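You operate a simulated robot arm through the tools that you are given. There is no shell and no other tool.

You run a simulated robot arm. Do the job below in one go: nothing can be reset, and whatever is moved stays where it is left.

JOB
Push the key in the jig up to its stop, clamp it and brush a strip of glue along it.
Fine: knob to HOLD; glue from the pot; brush back in the cup, lid back on; the bar stays up. A coat counts when it lies all over at full strength: go over it till it gets no stronger.

Only the result counts: the job must be done as asked and must still hold three seconds after the hand-in. Knocking over, shifting, dropping, spilling or breaking anything else fails it. Lids that push on must go on centred and level and be pressed home; caps that screw on are set level and turned clockwise until they are tight.

ROBOT AND FRAMES
A 6-joint arm with a two-finger parallel gripper, fixed in place. Base frame: the origin is on the floor under the middle of its stand, x ahead of it, y to its left, z up; the work surface is at about z = 780. Readings come in mm, rad, newtons and seconds.
With the tool pointing down near the work surface it reaches from about 260 to 680 mm from the base axis. Its first joint turns from -1.152 to 1.152 rad. Payload 2.9 kg.
Tool frame: the origin (TCP) lies between the finger pads and is the grasp point; the fingertips stand 30 mm ahead of it; z points along the fingers, y is the line along which they close. The gripper opens to 110 mm. The fingers are 20 mm wide and 10 mm thick; the gripper's body (48 by 112 mm) begins 55 mm behind the TCP.
Orientation is told as [roll, pitch, yaw] about the base's x, y, z axes, in that order, counted from this pose: with the fingers straight down and closing along the base's y, the tool's x points along the base's -x, its y along +y and its z along -z.

CONTROLS
- The arm moves only by the tool drive_tool. Its argument "targets" is a list of rows, each a list of 6 numbers: the shift along the tool's x, y, z in m, then the turn, a rotation vector about the tool's x, y, z in degrees. In form: [[x, y, z, wx, wy, wz], ...]. A call has 1 to 20 rows; each row is the pose to reach, as a shift and turn from the pose commanded when the call began, along the tool's axes at that moment. "fingers" is the gripper command, from -1 (shut) to 1 (fully open), values between in proportion, set as the call begins (left out, the last holds). Rows are played at 5 a second. More than 50 mm and 0.15 rad between two rows, or a gripper value outside its range, and nothing of the call is played. A pose out of reach is approached as far as the arm can. The call stops where the force on the tool passes 40 N (or 10 N more than at its start, if that is more) or the arm is blocked; 0.2 s more then pass. Each finger travels about 108 mm/s and halts on what it meets, pressing with about 42 N; the grip force reading is that of the motor and also rises with nothing between the fingers. The clock runs only during rows and for 0.2 s after the last one: add rows that repeat a pose to give the fingers time. It gives the time, the measured TCP pose, the force on the tool (base axes), the opening and the grip force at its end, in the units of the frame above (readings bear some noise), with the torque about the TCP (base axes, N m) and any sound that the robot's microphone picked up.
- Cameras (640 x 400 px; columns grow to the right, rows downward): "scene" is fixed at [58.9, 418.2, 1390.3]; the picture's right is [-0.89, -0.46, 0.00], its down [-0.22, 0.43, -0.87] and it looks along [0.40, -0.78, -0.49] (base axes); focal length 359 px, centre (320, 200). "wrist" rides on the gripper at [72, 17, -103] in the tool frame; the picture's right is [-0.23, 0.97, 0.00], its down [-0.76, -0.18, -0.62] and it looks along [-0.61, -0.14, 0.78] (tool axes); focal length 222 px, centre (320, 200). There is no depth. A picture from a camera that has moved, and an enlarged one, comes with that camera's place and axes in the base frame and with its lens.
- snapshot(camera): a new picture of that camera. The clock stands still meanwhile.
- inspect(camera, box): a new picture of the part [left, top, right, bottom] of that camera's present view, enlarged. The clock stands still meanwhile.
- sign_off(): hands the job in; it is judged then, once.

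Nothing tells you positions but the pictures and the camera data. Unless the task says otherwise, let go and move clear before handing in.

The tools are called after "Request:" by a JSON object that holds its "api" and its "payload". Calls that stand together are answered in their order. drive_tool: Moves the arm, as the interface text tells. Its arguments: {"type":"object","properties":{"targets":{"type":"array","items":{"type":"array","items":{"type":"number"}}},"fingers":{"type":"number"}},"required":["targets"]} The other tools are called the same way: snapshot (camera) takes a picture; inspect (camera, box) takes an enlarged picture of a part of a camera's view; sign_off () hands the job in.

At the start:

```text
time_s: 0.0
tcp_pos: [425.1, -125.6, 1205.9]
ee_rot: [-0.002, 0.0, 0.001]
force: [-0.5, -0.2, 0.1]
ft_torque: [-0.03, 0.01, 0.02]
grip_width: 110.2
grip_force: 0.1
```

scene: 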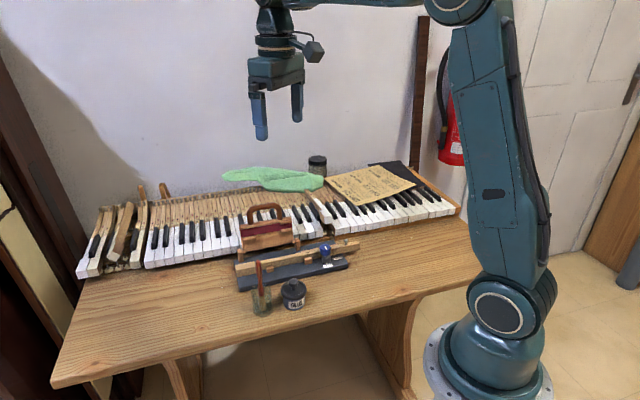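
wrist: 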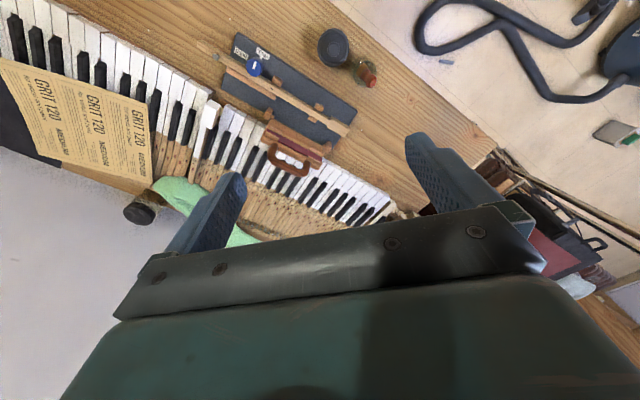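

I see a workbench with a piano keyboard, a dark jig holding a wooden key, a blue knob, a glue pot, a brush in a glass cup and a tool with a handle (the bar). I'll enlarge the views before moving.

Request:
{"api": "inspect", "payload": {"camera": "scene", "box": [220, 190, 380, 320]}}

Request:
{"api": "inspect", "payload": {"camera": "wrist", "box": [180, 10, 400, 180]}}

```text
3.08 times, centred on (300, 255) of scene
camera zoom: at [58.9, 418.2, 1390.3], right [-0.89, -0.46, 0.0], down [-0.22, 0.43, -0.87], along [0.4, -0.78, -0.49], focal length 1105 px, centre (382, 31)
```

zoom: 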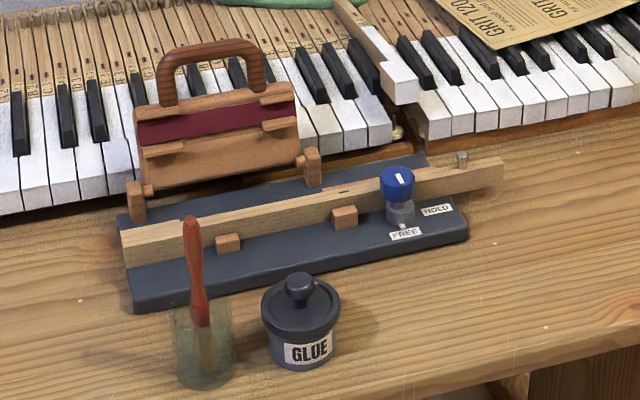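

```text
2.35 times, centred on (290, 95) of wrist
camera zoom: at [351.8, -108.1, 1311.2], right [0.23, 0.97, 0.0], down [0.76, -0.18, 0.62], along [0.61, -0.14, -0.78], focal length 523 px, centre (391, 447)
```

zoom: 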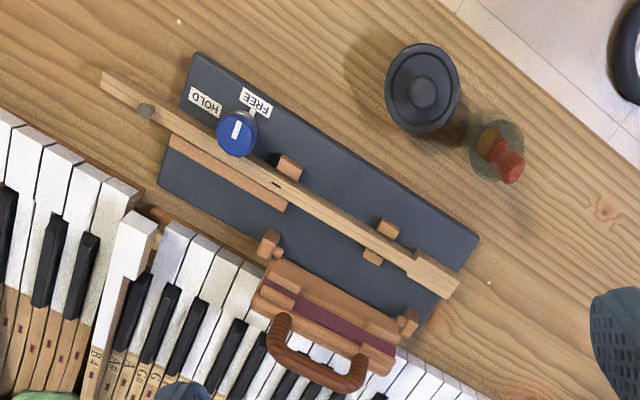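

The key lies at roughly 45° in a dark jig. The knob is near (387,-242), the pot near (391,-92), and the cup holding the brush is beside the pot. I'll move the wrist camera lower to see the jig's details before touching anything.

Request:
{"api": "drive_tool", "payload": {"targets": [[0.008, -0.004, 0.035, 0, 0, 0], [0.016, -0.008, 0.07, 0, 0, 0], [0.024, -0.012, 0.105, 0, 0, 0], [0.032, -0.016, 0.14, 0, 0, 0], [0.04, -0.02, 0.175, 0, 0, 0], [0.045, -0.024, 0.206, 0, 0, 0], [0.045, -0.024, 0.206, 0, 0, 0]], "fingers": 1}}

Request:
{"api": "snapshot", "payload": {"camera": "wrist"}}

```text
time_s: 1.6
tcp_pos: [379.1, -149.3, 1000.8]
ee_rot: [-0.001, 0.0, 0.0]
force: [-0.6, -0.7, 0.1]
ft_torque: [0.0, 0.01, -0.02]
grip_width: 109.9
grip_force: 0.0
```

```text
taken
camera wrist: at [306.5, -132.0, 1103.8], right [0.23, 0.97, 0.0], down [0.76, -0.18, 0.62], along [0.61, -0.14, -0.78], focal length 222 px, centre (320, 200)
```

wrist: 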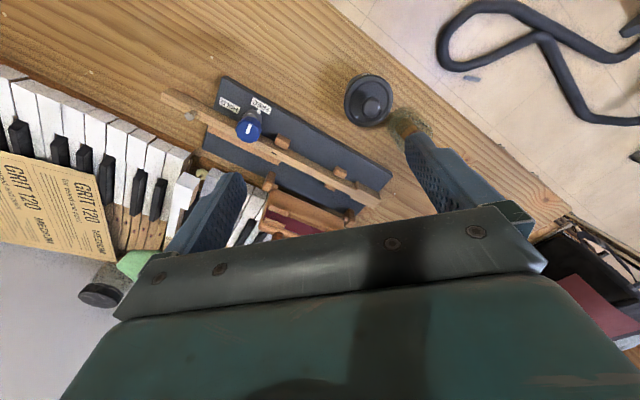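

Request:
{"api": "inspect", "payload": {"camera": "wrist", "box": [150, 60, 310, 160]}}

Request:
{"api": "inspect", "payload": {"camera": "wrist", "box": [260, 110, 420, 210]}}

Request:
{"api": "inspect", "payload": {"camera": "scene", "box": [230, 230, 310, 290]}}

Request:
{"api": "inspect", "payload": {"camera": "scene", "box": [290, 220, 370, 280]}}

```text
4.00 times, centred on (230, 110) of wrist
camera zoom: at [306.5, -132.0, 1103.8], right [0.23, 0.97, 0.0], down [0.76, -0.18, 0.62], along [0.61, -0.14, -0.78], focal length 888 px, centre (680, 560)
```

zoom: 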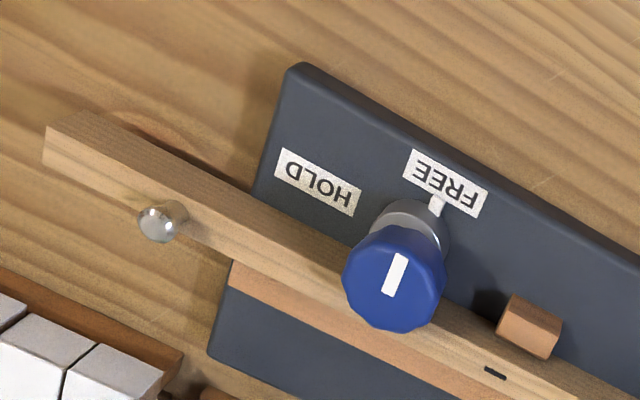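

```text
4.00 times, centred on (340, 160) of wrist
camera zoom: at [306.5, -132.0, 1103.8], right [0.23, 0.97, 0.0], down [0.76, -0.18, 0.62], along [0.61, -0.14, -0.78], focal length 888 px, centre (240, 360)
```

zoom: 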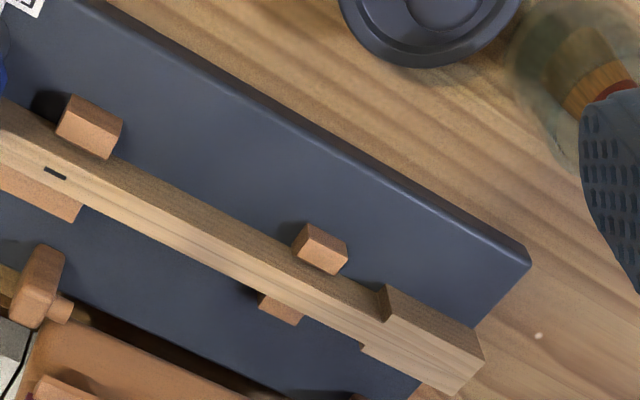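

```text
6.67 times, centred on (270, 260) of scene
camera zoom: at [58.9, 418.2, 1390.3], right [-0.89, -0.46, 0.0], down [-0.22, 0.43, -0.87], along [0.4, -0.78, -0.49], focal length 2394 px, centre (653, -200)
```

zoom: 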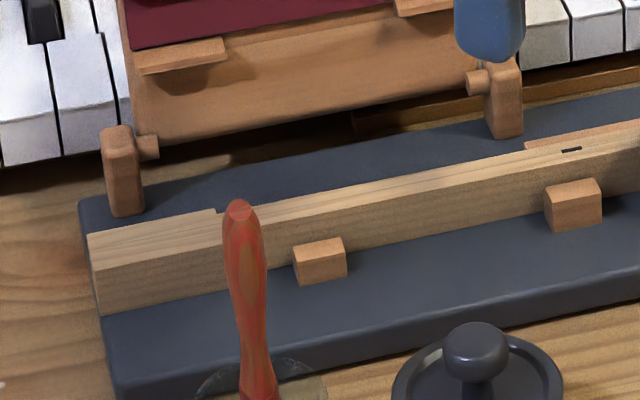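

```text
6.67 times, centred on (330, 250) of scene
camera zoom: at [58.9, 418.2, 1390.3], right [-0.89, -0.46, 0.0], down [-0.22, 0.43, -0.87], along [0.4, -0.78, -0.49], focal length 2394 px, centre (253, -133)
```

zoom: 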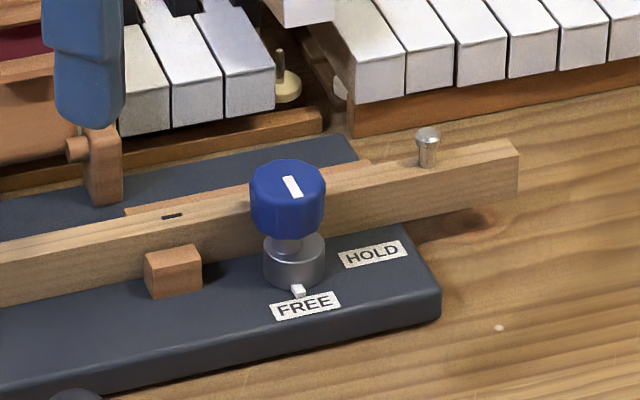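

The key has a wider head at its +x/+y end with shoulders short of two guide blocks, which are most likely the stop. The knob points at FREE. Next I'll hover over the pot and cup to locate them precisely.

Request:
{"api": "drive_tool", "payload": {"targets": [[-0.015, 0.03, 0.02, 0, 0, 0], [-0.03, 0.06, 0.04, 0, 0, 0], [-0.036, 0.084, 0.05, 0, 0, 0], [-0.036, 0.084, 0.05, 0, 0, 0]]}}

Request:
{"api": "snapshot", "payload": {"camera": "wrist"}}

Request:
{"api": "inspect", "payload": {"camera": "wrist", "box": [240, 50, 400, 150]}}

```text
time_s: 2.6
tcp_pos: [415.7, -64.7, 949.9]
ee_rot: [-0.001, -0.002, 0.001]
force: [-0.1, -0.4, -0.2]
ft_torque: [0.02, -0.07, -0.03]
grip_width: 109.9
grip_force: 0.1
```

```text
taken
camera wrist: at [343.0, -46.1, 1054.2], right [0.23, 0.97, 0.0], down [0.76, -0.18, 0.62], along [0.61, -0.14, -0.78], focal length 222 px, centre (320, 200)
```

wrist: 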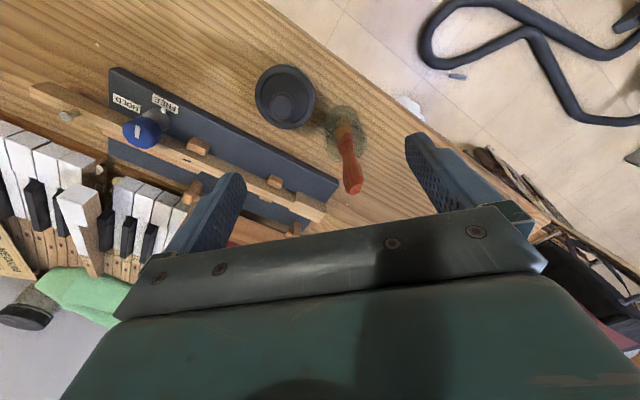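

```text
4.00 times, centred on (320, 100) of wrist
camera zoom: at [343.0, -46.1, 1054.2], right [0.23, 0.97, 0.0], down [0.76, -0.18, 0.62], along [0.61, -0.14, -0.78], focal length 888 px, centre (320, 600)
```

zoom: 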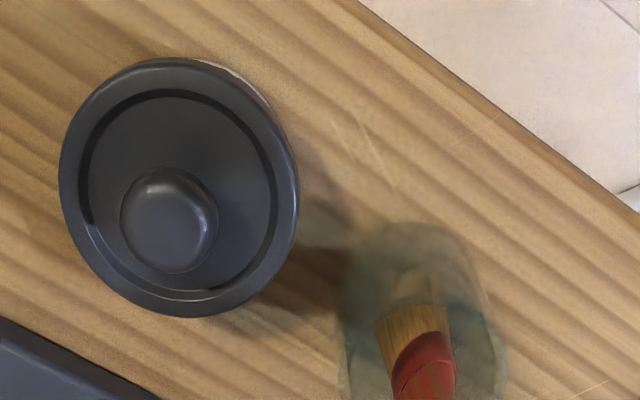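

The pot sits at about (388,-90), with its lid rim at z≈830 and a ~22 mm lid knob up to z≈853. The brush handle top is near (444,-45,915). Now I'll place the wrist camera directly over the key for a true top view.

Request:
{"api": "drive_tool", "payload": {"targets": [[0, 0, -0.04, 0, 0, 0], [0, 0, -0.085, 0, 0, 0], [-0.02, -0.03, -0.085, 0, 0, 0], [-0.04, -0.06, -0.085, 0, 0, 0], [-0.06, -0.09, -0.085, 0, 0, 0], [-0.086, -0.117, -0.085, 0, 0, 0], [-0.086, -0.117, -0.085, 0, 0, 0]]}}

Request:
{"api": "snapshot", "payload": {"camera": "wrist"}}

Request:
{"api": "inspect", "payload": {"camera": "wrist", "box": [320, 0, 480, 100]}}

Request:
{"api": "inspect", "payload": {"camera": "wrist", "box": [180, 0, 340, 100]}}

```text
time_s: 4.2
tcp_pos: [502.0, -180.7, 1036.4]
ee_rot: [0.0, 0.003, 0.001]
force: [-0.3, -0.5, -0.1]
ft_torque: [-0.03, -0.02, -0.02]
grip_width: 110.1
grip_force: 0.1
```

```text
taken
camera wrist: at [429.3, -163.8, 1141.1], right [0.23, 0.97, 0.0], down [0.76, -0.18, 0.62], along [0.61, -0.14, -0.78], focal length 222 px, centre (320, 200)
```

wrist: 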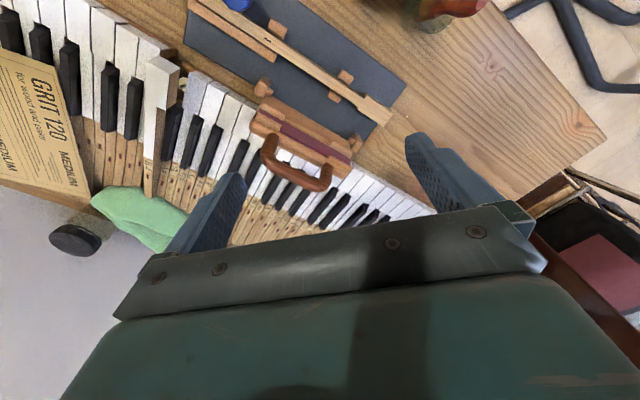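

```text
4.00 times, centred on (400, 50) of wrist
camera zoom: at [429.3, -163.8, 1141.1], right [0.23, 0.97, 0.0], down [0.76, -0.18, 0.62], along [0.61, -0.14, -0.78], focal length 888 px, centre (0, 800)
```

zoom: 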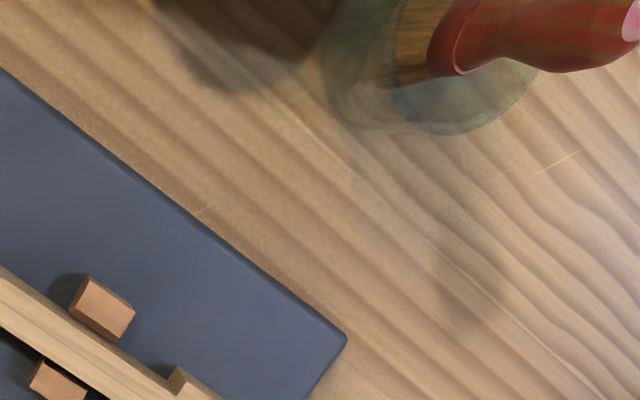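

```text
4.00 times, centred on (260, 50) of wrist
camera zoom: at [429.3, -163.8, 1141.1], right [0.23, 0.97, 0.0], down [0.76, -0.18, 0.62], along [0.61, -0.14, -0.78], focal length 888 px, centre (560, 800)
```

zoom: 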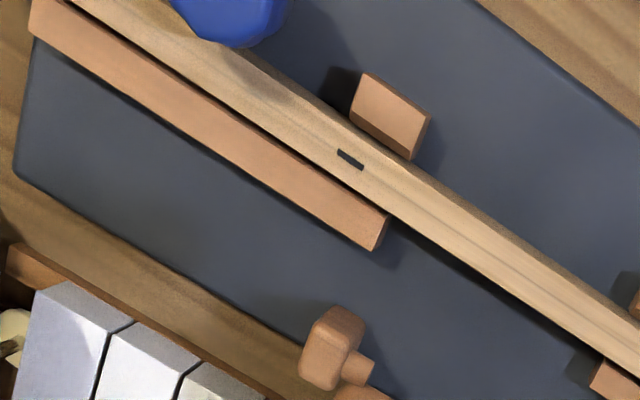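

I'll enlarge the head and guide-block region from this view.

Request:
{"api": "inspect", "payload": {"camera": "wrist", "box": [315, 55, 411, 115]}}

Request:
{"api": "inspect", "payload": {"camera": "wrist", "box": [240, 60, 400, 200]}}

```text
6.67 times, centred on (363, 85) of wrist
camera zoom: at [429.3, -163.8, 1141.1], right [0.23, 0.97, 0.0], down [0.76, -0.18, 0.62], along [0.61, -0.14, -0.78], focal length 1481 px, centre (33, 967)
```

zoom: 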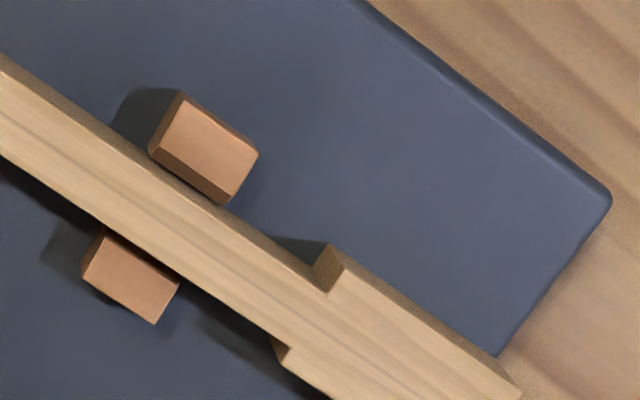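

```text
2.86 times, centred on (320, 130) of wrist
camera zoom: at [429.3, -163.8, 1141.1], right [0.23, 0.97, 0.0], down [0.76, -0.18, 0.62], along [0.61, -0.14, -0.78], focal length 635 px, centre (320, 400)
```

zoom: 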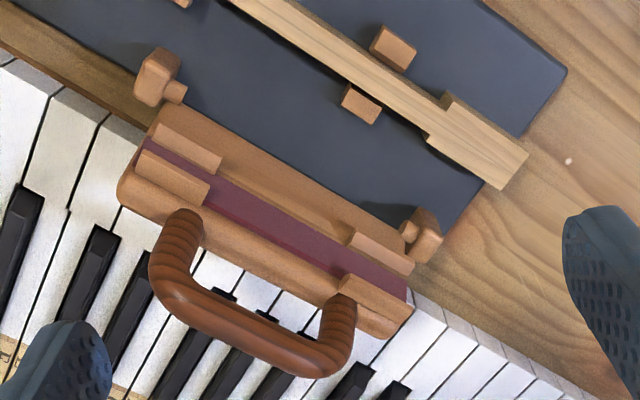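

The head's two shoulders sit about 23 mm short of the paired guide blocks, so the key must slide toward its tail, along -(0.695, 0.719). I'll shut the fingers, turn to yaw -44°, and move beyond the head end.

Request:
{"api": "drive_tool", "payload": {"targets": [[-0.012, 0.018, 0.0, 0, 0, 6.3], [-0.024, 0.036, 0.01, 0, 0, 12.6], [-0.036, 0.054, 0.02, 0, 0, 18.9], [-0.048, 0.072, 0.04, 0, 0, 25.2], [-0.06, 0.09, 0.06, 0, 0, 31.5], [-0.073, 0.104, 0.08, 0, 0, 37.8], [-0.073, 0.104, 0.096, 0, 0, 44], [-0.073, 0.104, 0.096, 0, 0, 44]], "fingers": -1}}

Request:
{"api": "snapshot", "payload": {"camera": "wrist"}}

Request:
{"api": "snapshot", "payload": {"camera": "scene"}}

```text
time_s: 6.0
tcp_pos: [574.1, -80.3, 939.5]
ee_rot: [0.0, 0.0, -0.769]
force: [0.1, 0.9, 0.7]
ft_torque: [-0.03, -0.02, 0.0]
grip_width: 0.0
grip_force: 37.9
```

```text
taken
camera wrist: at [533.4, -15.4, 1044.6], right [0.84, 0.54, 0.0], down [0.42, -0.66, 0.62], along [0.34, -0.52, -0.78], focal length 222 px, centre (320, 200)
```

wrist: 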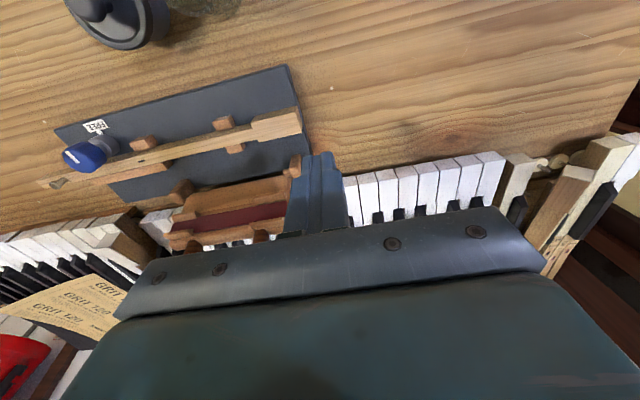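

```text
taken
```

scene: 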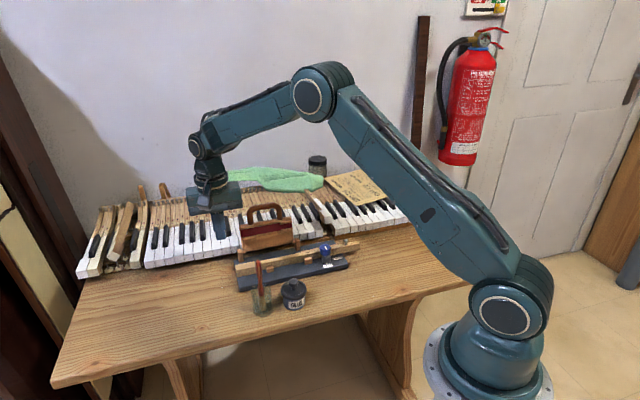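

The fingers are shut and above the spot just beyond the head. I'll enlarge the head to fix its end face exactly before descending.

Request:
{"api": "inspect", "payload": {"camera": "wrist", "box": [200, 90, 328, 170]}}

Request:
{"api": "inspect", "payload": {"camera": "scene", "box": [190, 190, 290, 290]}}

```text
5.00 times, centred on (264, 130) of wrist
camera zoom: at [533.4, -15.4, 1044.6], right [0.84, 0.54, 0.0], down [0.42, -0.66, 0.62], along [0.34, -0.52, -0.78], focal length 1111 px, centre (600, 550)
```

zoom: 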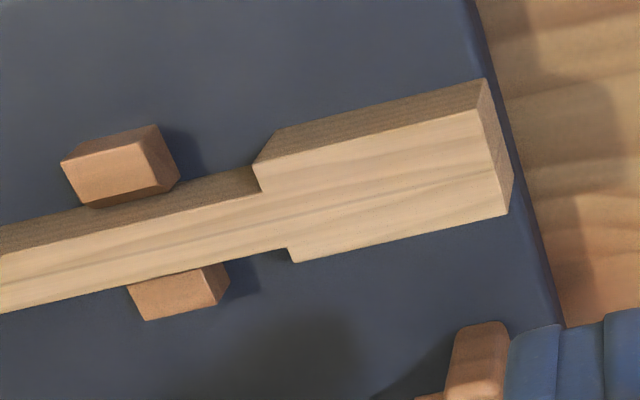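

```text
4.00 times, centred on (240, 240) of scene
camera zoom: at [58.9, 418.2, 1390.3], right [-0.89, -0.46, 0.0], down [-0.22, 0.43, -0.87], along [0.4, -0.78, -0.49], focal length 1436 px, centre (640, 40)
```

zoom: 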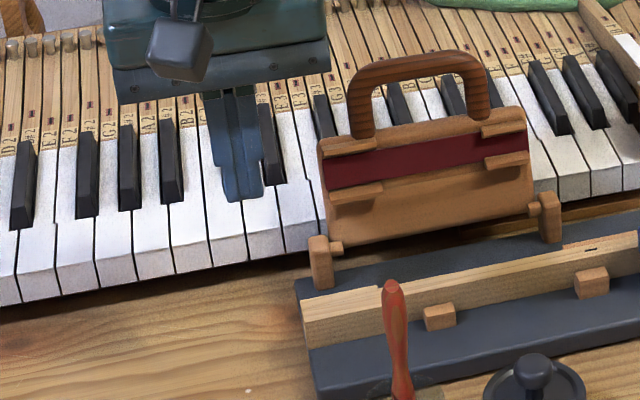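

The head's end centre is at about (557.6,-93.9), z 794–820. I'm lowering the shut fingers just beyond it, with tips at about 804.

Request:
{"api": "drive_tool", "payload": {"targets": [[0.002, 0, 0.03, 0, 0, 0], [0.002, 0, 0.06, 0, 0, 0], [0.002, 0, 0.085, 0, 0, 0], [0.002, 0, 0.105, 0, 0, 0], [0.002, 0, 0.105, 0, 0, 0]], "fingers": -1}}

Request:
{"api": "snapshot", "payload": {"camera": "wrist"}}

Request:
{"api": "inspect", "payload": {"camera": "scene", "box": [190, 190, 290, 290]}}

```text
time_s: 7.2
tcp_pos: [572.2, -78.4, 836.1]
ee_rot: [0.001, 0.0, -0.768]
force: [-0.2, 0.7, 1.3]
ft_torque: [0.03, 0.01, -0.02]
grip_width: 0.0
grip_force: 37.7
```

```text
taken
camera wrist: at [532.5, -14.7, 939.3], right [0.84, 0.54, 0.0], down [0.42, -0.66, 0.62], along [0.34, -0.52, -0.78], focal length 222 px, centre (320, 200)
```

wrist: 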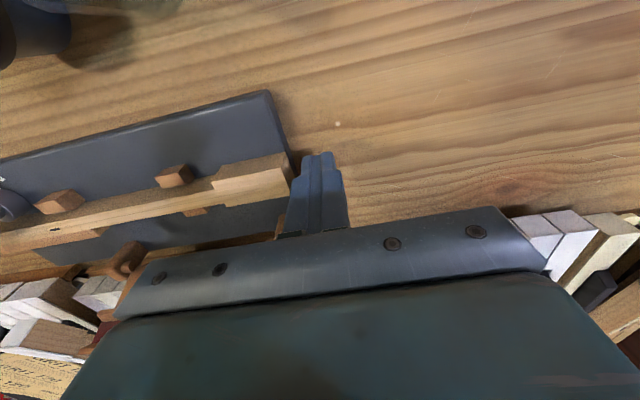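

```text
4.00 times, centred on (240, 240) of scene
camera zoom: at [58.9, 418.2, 1390.3], right [-0.89, -0.46, 0.0], down [-0.22, 0.43, -0.87], along [0.4, -0.78, -0.49], focal length 1436 px, centre (640, 40)
```

zoom: 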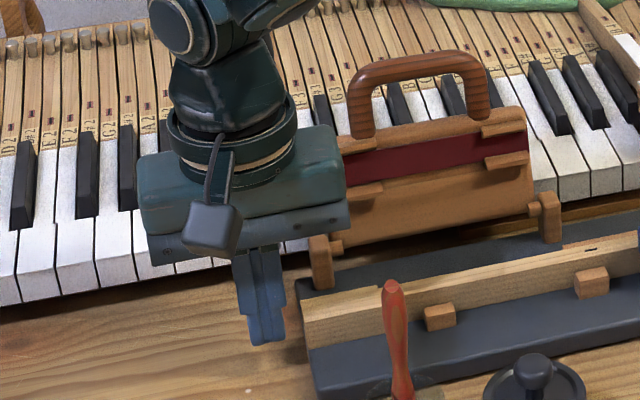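

The fingers stand just beyond the head with the gripper clear of the bar. I'll push along -u, first most of the way, then in small steps while watching the force.

Request:
{"api": "drive_tool", "payload": {"targets": [[0, -0.004, 0.003, 0, 0, 0], [0, -0.008, 0.003, 0, 0, 0], [0, -0.011, 0.003, 0, 0, 0], [0, -0.014, 0.003, 0, 0, 0], [0, -0.017, 0.003, 0, 0, 0], [0, -0.02, 0.003, 0, 0, 0], [0, -0.023, 0.003, 0, 0, 0], [0, -0.026, 0.003, 0, 0, 0], [0, -0.028, 0.003, 0, 0, 0], [0, -0.028, 0.003, 0, 0, 0]], "fingers": -1}}

Request:
{"api": "snapshot", "payload": {"camera": "wrist"}}

```text
time_s: 9.4
tcp_pos: [554.1, -96.9, 831.1]
ee_rot: [0.0, -0.002, -0.767]
force: [0.0, -0.4, -1.2]
ft_torque: [-0.01, -0.01, 0.01]
grip_width: 0.0
grip_force: 37.4
```

```text
taken
camera wrist: at [512.6, -34.1, 936.3], right [0.84, 0.54, 0.0], down [0.42, -0.66, 0.62], along [0.34, -0.52, -0.78], focal length 222 px, centre (320, 200)
```

wrist: 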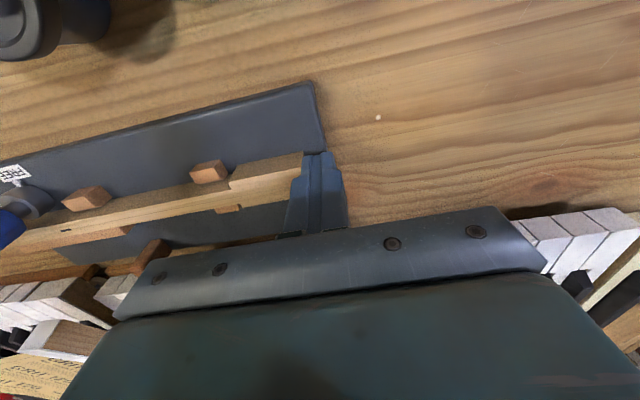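

Request:
{"api": "inspect", "payload": {"camera": "wrist", "box": [180, 130, 340, 230]}}

```text
4.00 times, centred on (260, 180) of wrist
camera zoom: at [512.6, -34.1, 936.3], right [0.84, 0.54, 0.0], down [0.42, -0.66, 0.62], along [0.34, -0.52, -0.78], focal length 888 px, centre (560, 280)
```

zoom: 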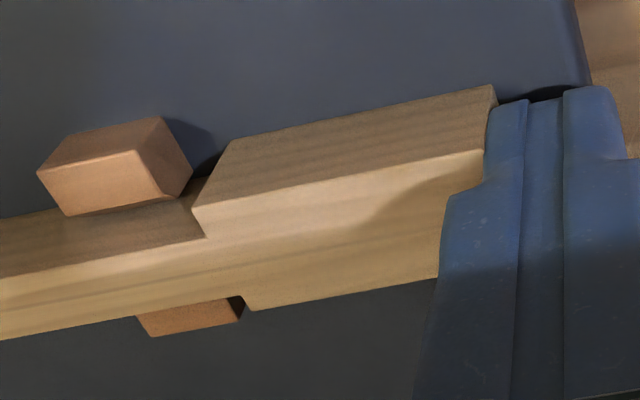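

The shoulders are still about 5 mm short. I'll continue in 1 mm steps.

Request:
{"api": "drive_tool", "payload": {"targets": [[0, -0.001, 0, 0, 0, 0], [0, -0.002, 0, 0, 0, 0], [0, -0.003, 0, 0, 0, 0], [0, -0.004, 0, 0, 0, 0]], "fingers": -1}}

Request:
{"api": "inspect", "payload": {"camera": "wrist", "box": [180, 130, 340, 230]}}

```text
time_s: 10.4
tcp_pos: [550.6, -100.4, 832.0]
ee_rot: [0.001, 0.001, -0.77]
force: [0.8, 0.6, -0.9]
ft_torque: [0.02, 0.01, -0.04]
grip_width: 0.0
grip_force: 37.8
```

```text
4.00 times, centred on (260, 180) of wrist
camera zoom: at [510.3, -37.0, 936.4], right [0.84, 0.54, 0.0], down [0.42, -0.66, 0.62], along [0.34, -0.52, -0.78], focal length 888 px, centre (560, 280)
```

zoom: 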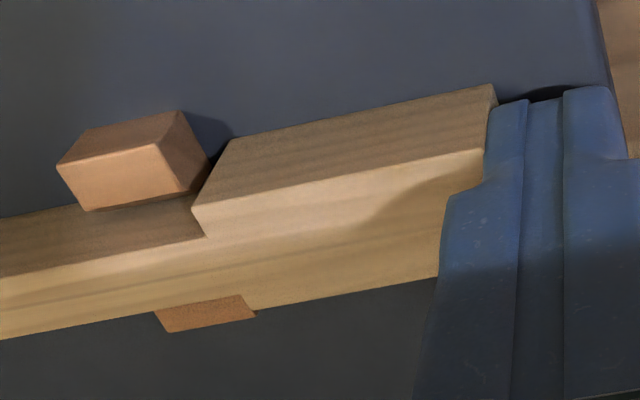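

Request:
{"api": "drive_tool", "payload": {"targets": [[0, -0.0005, 0, 0, 0, 0], [0, -0.001, 0, 0, 0, 0], [0, -0.0015, 0, 0, 0, 0], [0, -0.002, 0, 0, 0, 0]], "fingers": -1}}

Request:
{"api": "inspect", "payload": {"camera": "wrist", "box": [180, 130, 340, 230]}}

```text
time_s: 11.4
tcp_pos: [548.5, -101.4, 832.3]
ee_rot: [-0.001, -0.002, -0.768]
force: [0.6, 0.6, 0.6]
ft_torque: [0.04, 0.0, -0.03]
grip_width: 0.0
grip_force: 38.0
```

```text
4.00 times, centred on (260, 180) of wrist
camera zoom: at [508.0, -38.7, 936.5], right [0.84, 0.54, 0.0], down [0.42, -0.66, 0.62], along [0.34, -0.52, -0.78], focal length 888 px, centre (560, 280)
```

zoom: 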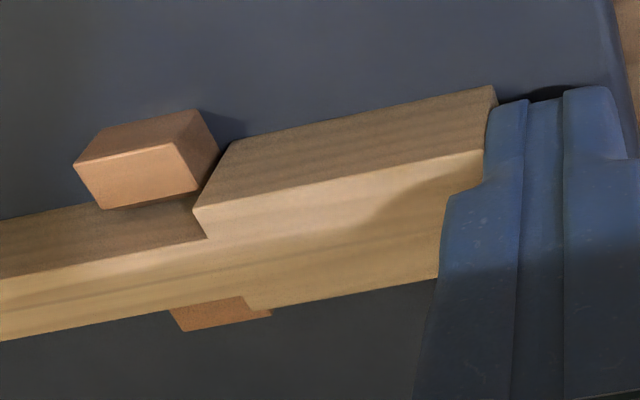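

About 3 mm remains. Continuing in half-millimetre steps.

Request:
{"api": "drive_tool", "payload": {"targets": [[0, -0.0005, 0, 0, 0, 0], [0, -0.001, 0, 0, 0, 0], [0, -0.0015, 0, 0, 0, 0], [0, -0.002, 0, 0, 0, 0], [0, -0.0025, 0, 0, 0, 0]], "fingers": -1}}

Request:
{"api": "inspect", "payload": {"camera": "wrist", "box": [180, 130, 340, 230]}}

```text
time_s: 12.6
tcp_pos: [547.4, -104.1, 831.8]
ee_rot: [0.0, 0.0, -0.766]
force: [-0.4, 0.0, -0.7]
ft_torque: [0.02, -0.01, -0.02]
grip_width: 0.0
grip_force: 38.2
```

```text
4.00 times, centred on (260, 180) of wrist
camera zoom: at [506.9, -40.1, 936.1], right [0.84, 0.54, 0.0], down [0.42, -0.66, 0.62], along [0.34, -0.52, -0.78], focal length 888 px, centre (560, 280)
```

zoom: 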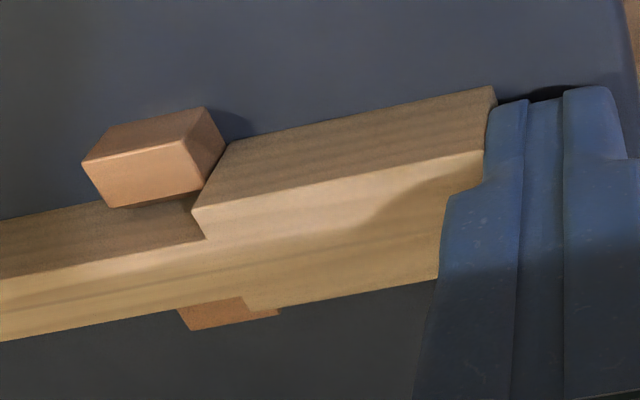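

Request:
{"api": "drive_tool", "payload": {"targets": [[0, -0.0005, 0, 0, 0, 0], [0, -0.001, 0, 0, 0, 0], [0, -0.0015, 0, 0, 0, 0], [0, -0.002, 0, 0, 0, 0], [0, -0.0025, 0, 0, 0, 0]], "fingers": -1}}

Request:
{"api": "inspect", "payload": {"camera": "wrist", "box": [180, 130, 340, 230]}}

```text
time_s: 13.8
tcp_pos: [546.4, -104.7, 831.9]
ee_rot: [0.002, 0.0, -0.766]
force: [3.8, 5.5, -2.1]
ft_torque: [0.13, -0.1, 0.0]
grip_width: 0.0
grip_force: 37.8
```

```text
4.00 times, centred on (260, 180) of wrist
camera zoom: at [506.0, -41.4, 936.3], right [0.84, 0.54, 0.0], down [0.43, -0.66, 0.62], along [0.34, -0.52, -0.78], focal length 888 px, centre (560, 280)
```

zoom: 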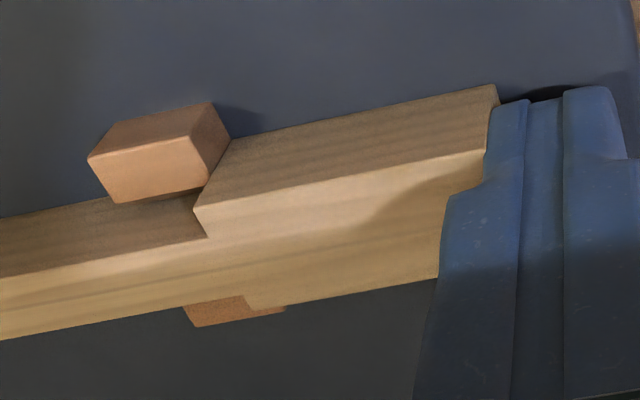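

The force has risen to about 7 N along the push and the shoulder meets the block. I'll press slightly more to make sure it's seated.

Request:
{"api": "drive_tool", "payload": {"targets": [[0, -0.0005, 0, 0, 0, 0], [0, -0.001, 0, 0, 0, 0], [0, -0.001, 0, 0, 0, 0]], "fingers": -1}}

Request:
{"api": "inspect", "payload": {"camera": "wrist", "box": [180, 130, 340, 230]}}

```text
time_s: 14.6
tcp_pos: [545.5, -105.2, 832.3]
ee_rot: [0.004, -0.001, -0.764]
force: [12.8, 13.8, 1.4]
ft_torque: [0.26, -0.28, 0.01]
grip_width: 0.0
grip_force: 37.8
```

```text
4.00 times, centred on (260, 180) of wrist
camera zoom: at [505.4, -41.7, 936.5], right [0.84, 0.55, 0.0], down [0.42, -0.66, 0.62], along [0.34, -0.52, -0.78], focal length 888 px, centre (560, 280)
```

zoom: 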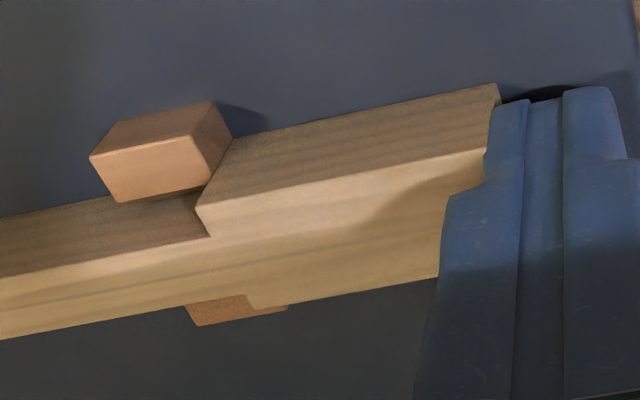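

The key is seated at its stop with about 19 N of reaction. I'll back off, lift straight up and travel over to the knob with the fingers opening to about 60 mm.

Request:
{"api": "drive_tool", "payload": {"targets": [[0, 0.004, 0, 0, 0, 0], [0, 0.012, 0, 0, 0, 0], [0, 0.02, 0, 0, 0, 0], [0, 0.02, -0.03, 0, 0, 0], [0, 0.02, -0.07, 0, 0, 0], [0, 0.02, -0.11, 0, 0, 0], [0, 0.02, -0.11, 0, 0, 0]], "fingers": -1}}

Request:
{"api": "drive_tool", "payload": {"targets": [[0.005, -0.04, 0, 0, 0, 0], [0.01, -0.08, 0, 0, 0, 0], [0.015, -0.12, 0, 0, 0, 0], [0.02, -0.16, 0, 0, 0, 0], [0.023, -0.2, 0, 0, 0, 0], [0.023, -0.23, 0, 0, 0, 0], [0.023, -0.23, 0, 0, 0, 0]], "fingers": 0.1}}

Request:
{"api": "snapshot", "payload": {"camera": "wrist"}}

Request:
{"api": "inspect", "payload": {"camera": "scene", "box": [230, 190, 380, 290]}}

```text
time_s: 16.2
tcp_pos: [559.5, -95.0, 942.0]
ee_rot: [0.0, -0.001, -0.768]
force: [0.9, 0.1, 0.7]
ft_torque: [0.01, 0.0, 0.0]
grip_width: 0.1
grip_force: 38.3
```

```text
time_s: 17.8
tcp_pos: [381.1, -241.8, 941.3]
ee_rot: [0.001, 0.0, -0.768]
force: [0.4, 0.5, 0.0]
ft_torque: [0.0, -0.02, -0.03]
grip_width: 60.6
grip_force: 0.0
```

```text
taken
camera wrist: at [340.4, -178.5, 1046.2], right [0.84, 0.54, 0.0], down [0.43, -0.66, 0.62], along [0.34, -0.52, -0.78], focal length 222 px, centre (320, 200)
```

wrist: 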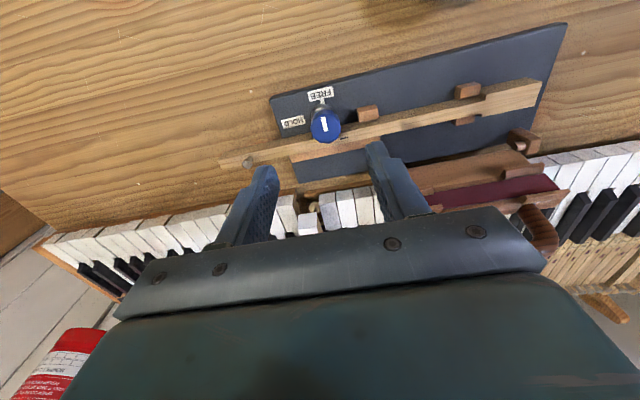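

```text
4.00 times, centred on (305, 240) of scene
camera zoom: at [58.9, 418.2, 1390.3], right [-0.89, -0.46, 0.0], down [-0.22, 0.43, -0.87], along [0.4, -0.78, -0.49], focal length 1436 px, centre (380, 40)
```

zoom: 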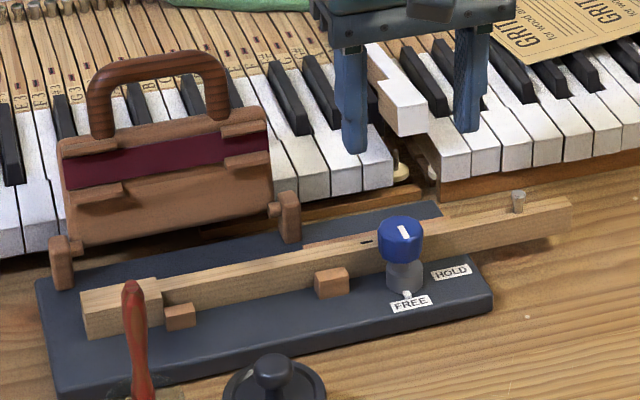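

The key sits against its stop blocks and the gripper hovers over the knob. I'll enlarge the knob for exact alignment.

Request:
{"api": "inspect", "payload": {"camera": "wrist", "box": [260, 70, 388, 150]}}

```text
5.00 times, centred on (324, 110) of wrist
camera zoom: at [340.4, -178.5, 1046.2], right [0.84, 0.54, 0.0], down [0.43, -0.66, 0.62], along [0.34, -0.52, -0.78], focal length 1111 px, centre (300, 650)
```

zoom: 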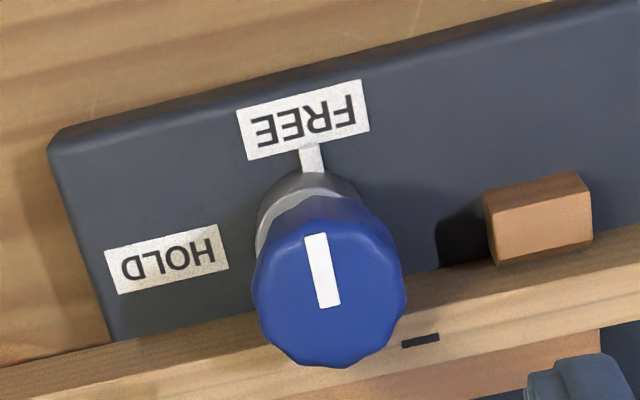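

I estimate the knob axis at about (387,-241), with its top at z≈841. I'll descend partway and re-check alignment between the fingers.

Request:
{"api": "drive_tool", "payload": {"targets": [[-0.0037, 0.0047, 0.02, 0, 0, 0], [-0.0037, 0.0047, 0.04, 0, 0, 0], [-0.0037, 0.0047, 0.055, 0, 0, 0], [-0.0037, 0.0047, 0.055, 0, 0, 0]], "fingers": 0.1}}

Request:
{"api": "inspect", "payload": {"camera": "wrist", "box": [240, 100, 400, 220]}}

Request:
{"api": "inspect", "payload": {"camera": "scene", "box": [290, 210, 370, 270]}}

```text
time_s: 18.8
tcp_pos: [386.5, -239.2, 885.2]
ee_rot: [-0.001, 0.0, -0.767]
force: [0.4, 0.8, -0.2]
ft_torque: [0.01, 0.03, 0.0]
grip_width: 60.6
grip_force: 0.0
```

```text
3.33 times, centred on (320, 160) of wrist
camera zoom: at [346.9, -176.5, 990.1], right [0.84, 0.54, 0.0], down [0.42, -0.66, 0.62], along [0.34, -0.52, -0.78], focal length 740 px, centre (320, 333)
```

zoom: 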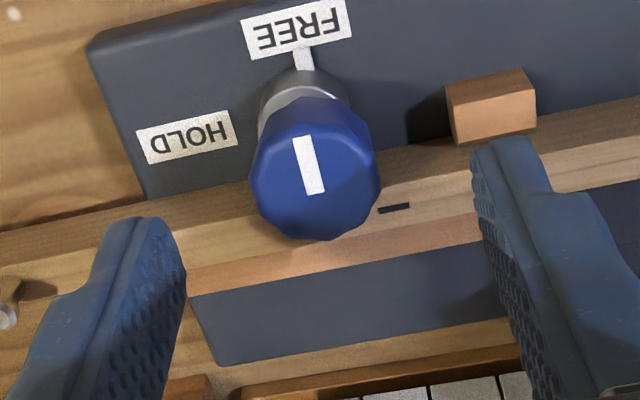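

```text
6.67 times, centred on (330, 240) of scene
camera zoom: at [58.9, 418.2, 1390.3], right [-0.89, -0.46, 0.0], down [-0.22, 0.43, -0.87], along [0.4, -0.78, -0.49], focal length 2394 px, centre (253, -67)
```

zoom: 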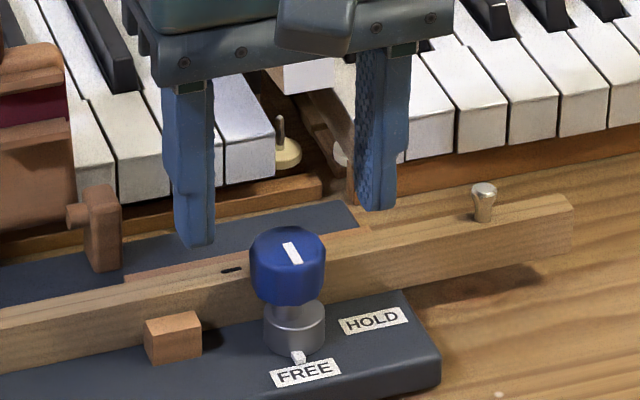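

Alignment is good to within about 3 mm. I'll lower so the tips are level with the cap's underside (z≈827) and close on the knob.

Request:
{"api": "drive_tool", "payload": {"targets": [[-0.0028, -0.0008, 0.01, 0, 0, 0], [-0.0028, -0.0008, 0.02, 0, 0, 0], [-0.0028, -0.0008, 0.0275, 0, 0, 0], [-0.0028, -0.0008, 0.0275, 0, 0, 0]], "fingers": 0.1}}

Request:
{"api": "inspect", "payload": {"camera": "wrist", "box": [240, 100, 400, 220]}}

Request:
{"api": "inspect", "payload": {"camera": "scene", "box": [290, 210, 370, 270]}}

```text
time_s: 19.8
tcp_pos: [389.8, -242.8, 857.9]
ee_rot: [0.001, 0.0, -0.768]
force: [-1.4, 0.0, 0.0]
ft_torque: [-0.01, 0.01, 0.01]
grip_width: 60.6
grip_force: 0.1
```

```text
3.33 times, centred on (320, 160) of wrist
camera zoom: at [349.3, -178.8, 963.2], right [0.84, 0.54, 0.0], down [0.42, -0.66, 0.62], along [0.34, -0.52, -0.78], focal length 740 px, centre (320, 333)
```

zoom: 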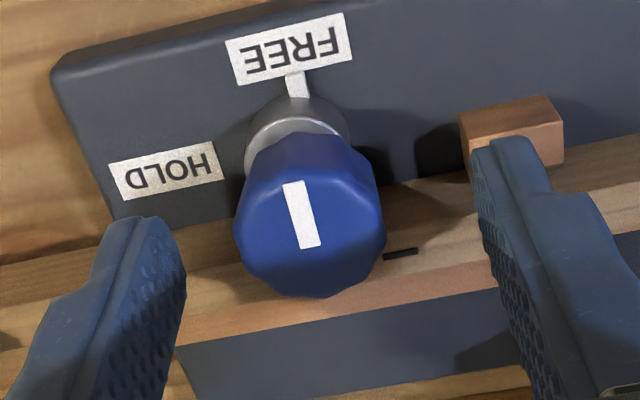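

```text
6.67 times, centred on (330, 240) of scene
camera zoom: at [58.9, 418.2, 1390.3], right [-0.89, -0.46, 0.0], down [-0.22, 0.43, -0.87], along [0.4, -0.78, -0.49], focal length 2394 px, centre (253, -67)
```

zoom: 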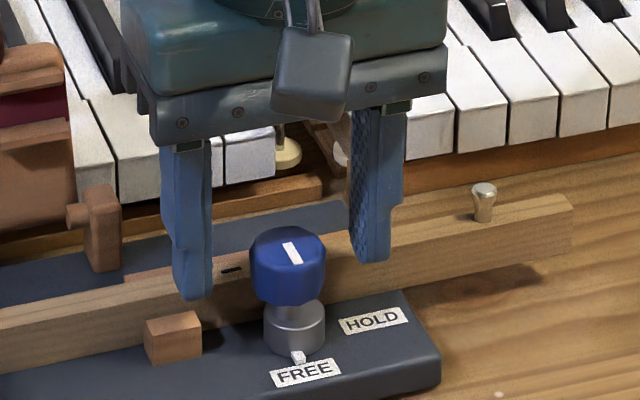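

The fingers straddle the knob correctly. Closing on it now.

Request:
{"api": "drive_tool", "payload": {"targets": [[0, -0.001, 0.001, 0, 0, 0], [0, -0.001, 0.001, 0, 0, 0], [0, -0.001, 0.001, 0, 0, 0], [0, -0.001, 0.001, 0, 0, 0]], "fingers": -1}}

Request:
{"api": "inspect", "payload": {"camera": "wrist", "box": [240, 100, 400, 220]}}

```text
time_s: 20.8
tcp_pos: [387.2, -243.5, 858.3]
ee_rot: [0.001, 0.001, -0.766]
force: [-3.2, 1.7, 11.8]
ft_torque: [0.24, 0.29, 0.03]
grip_width: 27.7
grip_force: 42.4
```

```text
3.33 times, centred on (320, 160) of wrist
camera zoom: at [348.4, -179.9, 962.8], right [0.84, 0.54, 0.0], down [0.42, -0.66, 0.62], along [0.34, -0.52, -0.78], focal length 740 px, centre (320, 333)
```

zoom: 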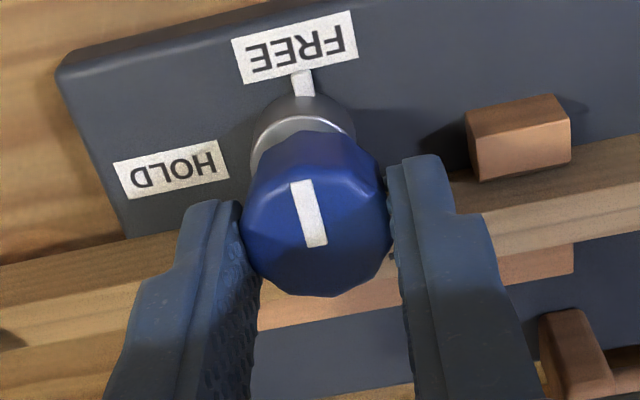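

The knob is gripped (27.7 mm). I'll turn it counter-clockwise toward HOLD, first by 45°, and check.

Request:
{"api": "drive_tool", "payload": {"targets": [[0, -0.001, 0.0005, 0, 0, -7.5], [0, -0.001, 0.0, 0, 0, -15], [0, -0.001, 0.0, 0, 0, -22.5], [0, -0.001, 0.0, 0, 0, -30], [0, -0.001, 0.0, 0, 0, -37.5], [0, -0.001, 0.0, 0, 0, -45]], "fingers": -1}}

Request:
{"api": "snapshot", "payload": {"camera": "wrist"}}

Request:
{"api": "inspect", "payload": {"camera": "scene", "box": [290, 210, 370, 270]}}

```text
time_s: 22.2
tcp_pos: [389.2, -240.8, 858.3]
ee_rot: [0.005, -0.001, 0.027]
force: [10.8, 23.5, 17.9]
ft_torque: [0.41, 0.75, -0.06]
grip_width: 27.8
grip_force: 42.3
```

```text
taken
camera wrist: at [316.4, -226.2, 962.6], right [0.2, 0.98, 0.0], down [0.76, -0.16, 0.62], along [0.61, -0.12, -0.78], focal length 222 px, centre (320, 200)
```

wrist: 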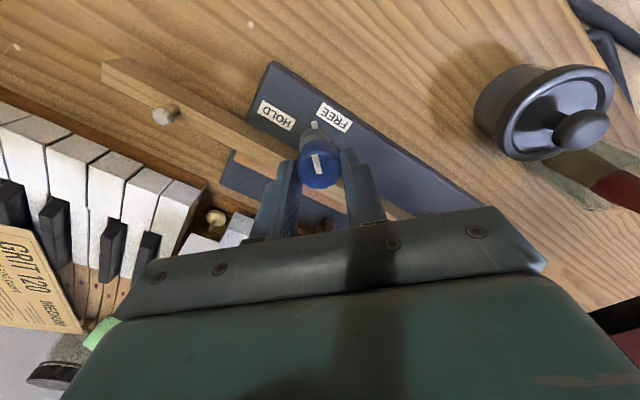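

```text
6.67 times, centred on (330, 240) of scene
camera zoom: at [58.9, 418.9, 1390.1], right [-0.89, -0.46, 0.0], down [-0.22, 0.43, -0.87], along [0.4, -0.78, -0.49], focal length 2394 px, centre (253, -67)
```

zoom: 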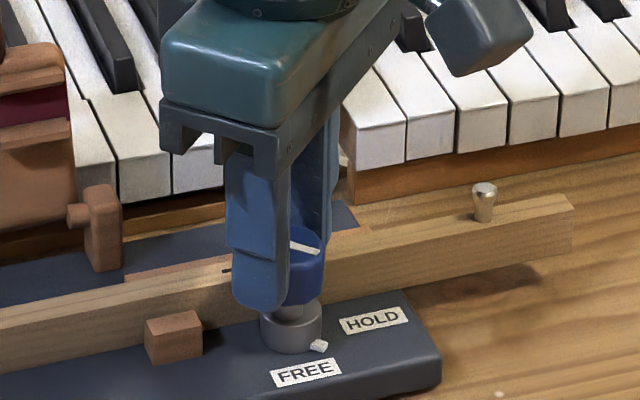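

The pointer peg moved with the knob, halfway toward HOLD. There's about 26 N of side load from a small centring error, so I'll relieve that while finishing the turn.

Request:
{"api": "drive_tool", "payload": {"targets": [[-0.0005, 0.001, -0.0006, 0, 0, 0], [-0.0008, 0.0018, -0.0012, 0, 0, 0], [-0.0008, 0.0018, -0.0012, 0, 0, 0]], "fingers": -1}}

```text
time_s: 23.0
tcp_pos: [389.6, -240.9, 857.9]
ee_rot: [0.005, -0.002, 0.018]
force: [9.2, 14.9, -1.1]
ft_torque: [0.03, -0.98, -0.01]
grip_width: 27.8
grip_force: 42.0
```

Request:
{"api": "drive_tool", "payload": {"targets": [[-0.0008, 0.001, 0, 0, 0, -7.5], [-0.0008, 0.001, 0, 0, 0, -15], [-0.0008, 0.001, 0, 0, 0, -22.5], [-0.0008, 0.001, 0, 0, 0, -30]], "fingers": -1}}

Request:
{"api": "inspect", "payload": {"camera": "scene", "box": [290, 210, 370, 270]}}

Request:
{"api": "inspect", "payload": {"camera": "wrist", "box": [240, 80, 400, 200]}}

```text
time_s: 24.0
tcp_pos: [389.5, -241.8, 858.4]
ee_rot: [0.001, 0.001, 0.541]
force: [3.1, 0.9, -0.4]
ft_torque: [0.14, -0.33, -0.01]
grip_width: 28.0
grip_force: 42.2
```

```text
6.67 times, centred on (330, 240) of scene
camera zoom: at [59.2, 418.1, 1390.3], right [-0.89, -0.46, 0.0], down [-0.22, 0.43, -0.87], along [0.4, -0.78, -0.49], focal length 2394 px, centre (253, -67)
```

zoom: 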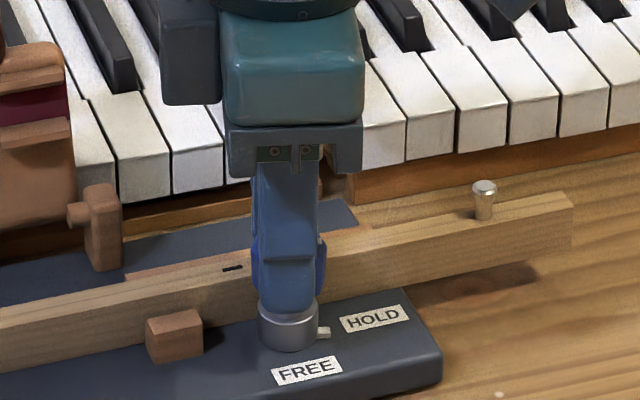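

```text
3.33 times, centred on (320, 140) of wrist
camera zoom: at [318.7, -263.5, 963.1], right [-0.31, 0.95, 0.0], down [0.75, 0.24, 0.62], along [0.59, 0.19, -0.78], focal length 740 px, centre (320, 400)
```

zoom: 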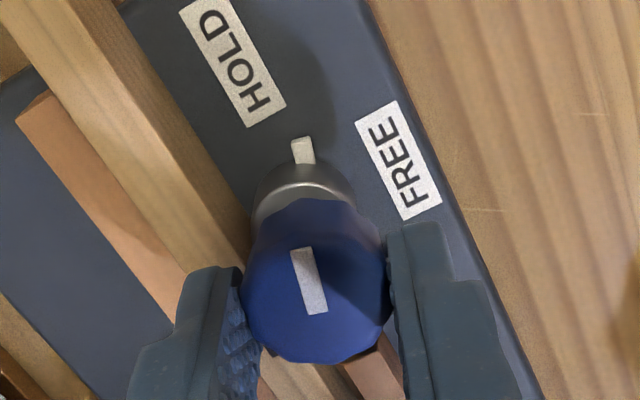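

Turned about 75°. Another 15° should bring it to HOLD.

Request:
{"api": "drive_tool", "payload": {"targets": [[0, 0, 0, 0, 0, -5], [0, 0, 0, 0, 0, -10], [0, 0, 0, 0, 0, -15], [0, 0, 0, 0, 0, -15]], "fingers": -1}}

Request:
{"api": "inspect", "payload": {"camera": "wrist", "box": [240, 80, 400, 200]}}

Request:
{"api": "inspect", "payload": {"camera": "scene", "box": [290, 210, 370, 270]}}

```text
time_s: 25.0
tcp_pos: [388.4, -241.5, 859.9]
ee_rot: [0.002, 0.004, 0.805]
force: [-0.9, 0.6, 0.1]
ft_torque: [-0.13, 0.31, 0.03]
grip_width: 27.8
grip_force: 41.8
```

```text
3.33 times, centred on (320, 140) of wrist
camera zoom: at [327.1, -281.3, 963.5], right [-0.54, 0.84, 0.0], down [0.66, 0.42, 0.62], along [0.52, 0.34, -0.78], focal length 740 px, centre (320, 400)
```

zoom: 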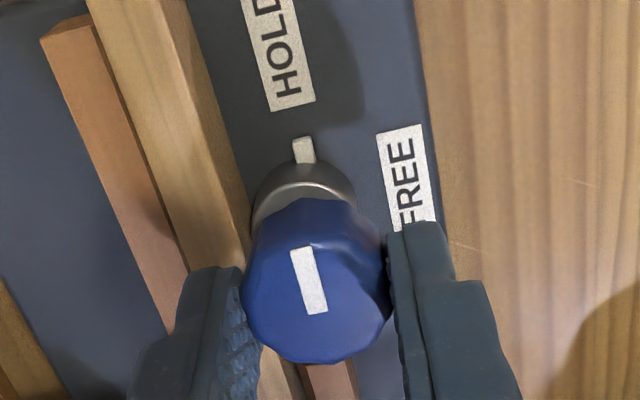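

```text
6.67 times, centred on (330, 240) of scene
camera zoom: at [59.1, 418.1, 1390.3], right [-0.89, -0.46, 0.0], down [-0.22, 0.43, -0.87], along [0.4, -0.78, -0.49], focal length 2394 px, centre (253, -67)
```

zoom: 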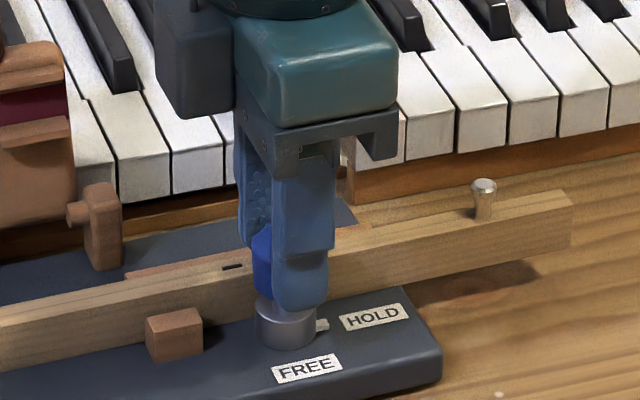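

The pointer aims at HOLD. I'll nudge 5° further to feel whether there's an end stop.

Request:
{"api": "drive_tool", "payload": {"targets": [[0, 0, 0, 0, 0, -2.5], [0, 0, 0, 0, 0, -5], [0, 0, 0, 0, 0, -5]], "fingers": -1}}

Request:
{"api": "inspect", "payload": {"camera": "wrist", "box": [240, 40, 400, 160]}}

```text
time_s: 25.8
tcp_pos: [390.1, -241.4, 859.2]
ee_rot: [0.0, -0.001, 0.89]
force: [-2.9, -3.7, 0.2]
ft_torque: [-0.31, 0.05, -0.16]
grip_width: 27.8
grip_force: 41.8
```

```text
3.33 times, centred on (320, 100) of wrist
camera zoom: at [330.9, -286.7, 964.0], right [-0.61, 0.79, 0.0], down [0.62, 0.48, 0.62], along [0.49, 0.38, -0.78], focal length 740 px, centre (320, 533)
```

zoom: 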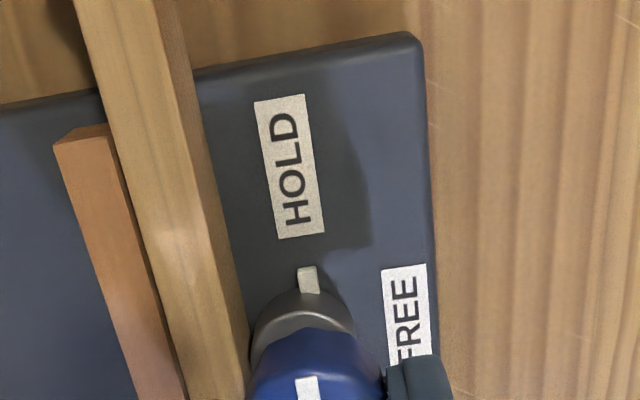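

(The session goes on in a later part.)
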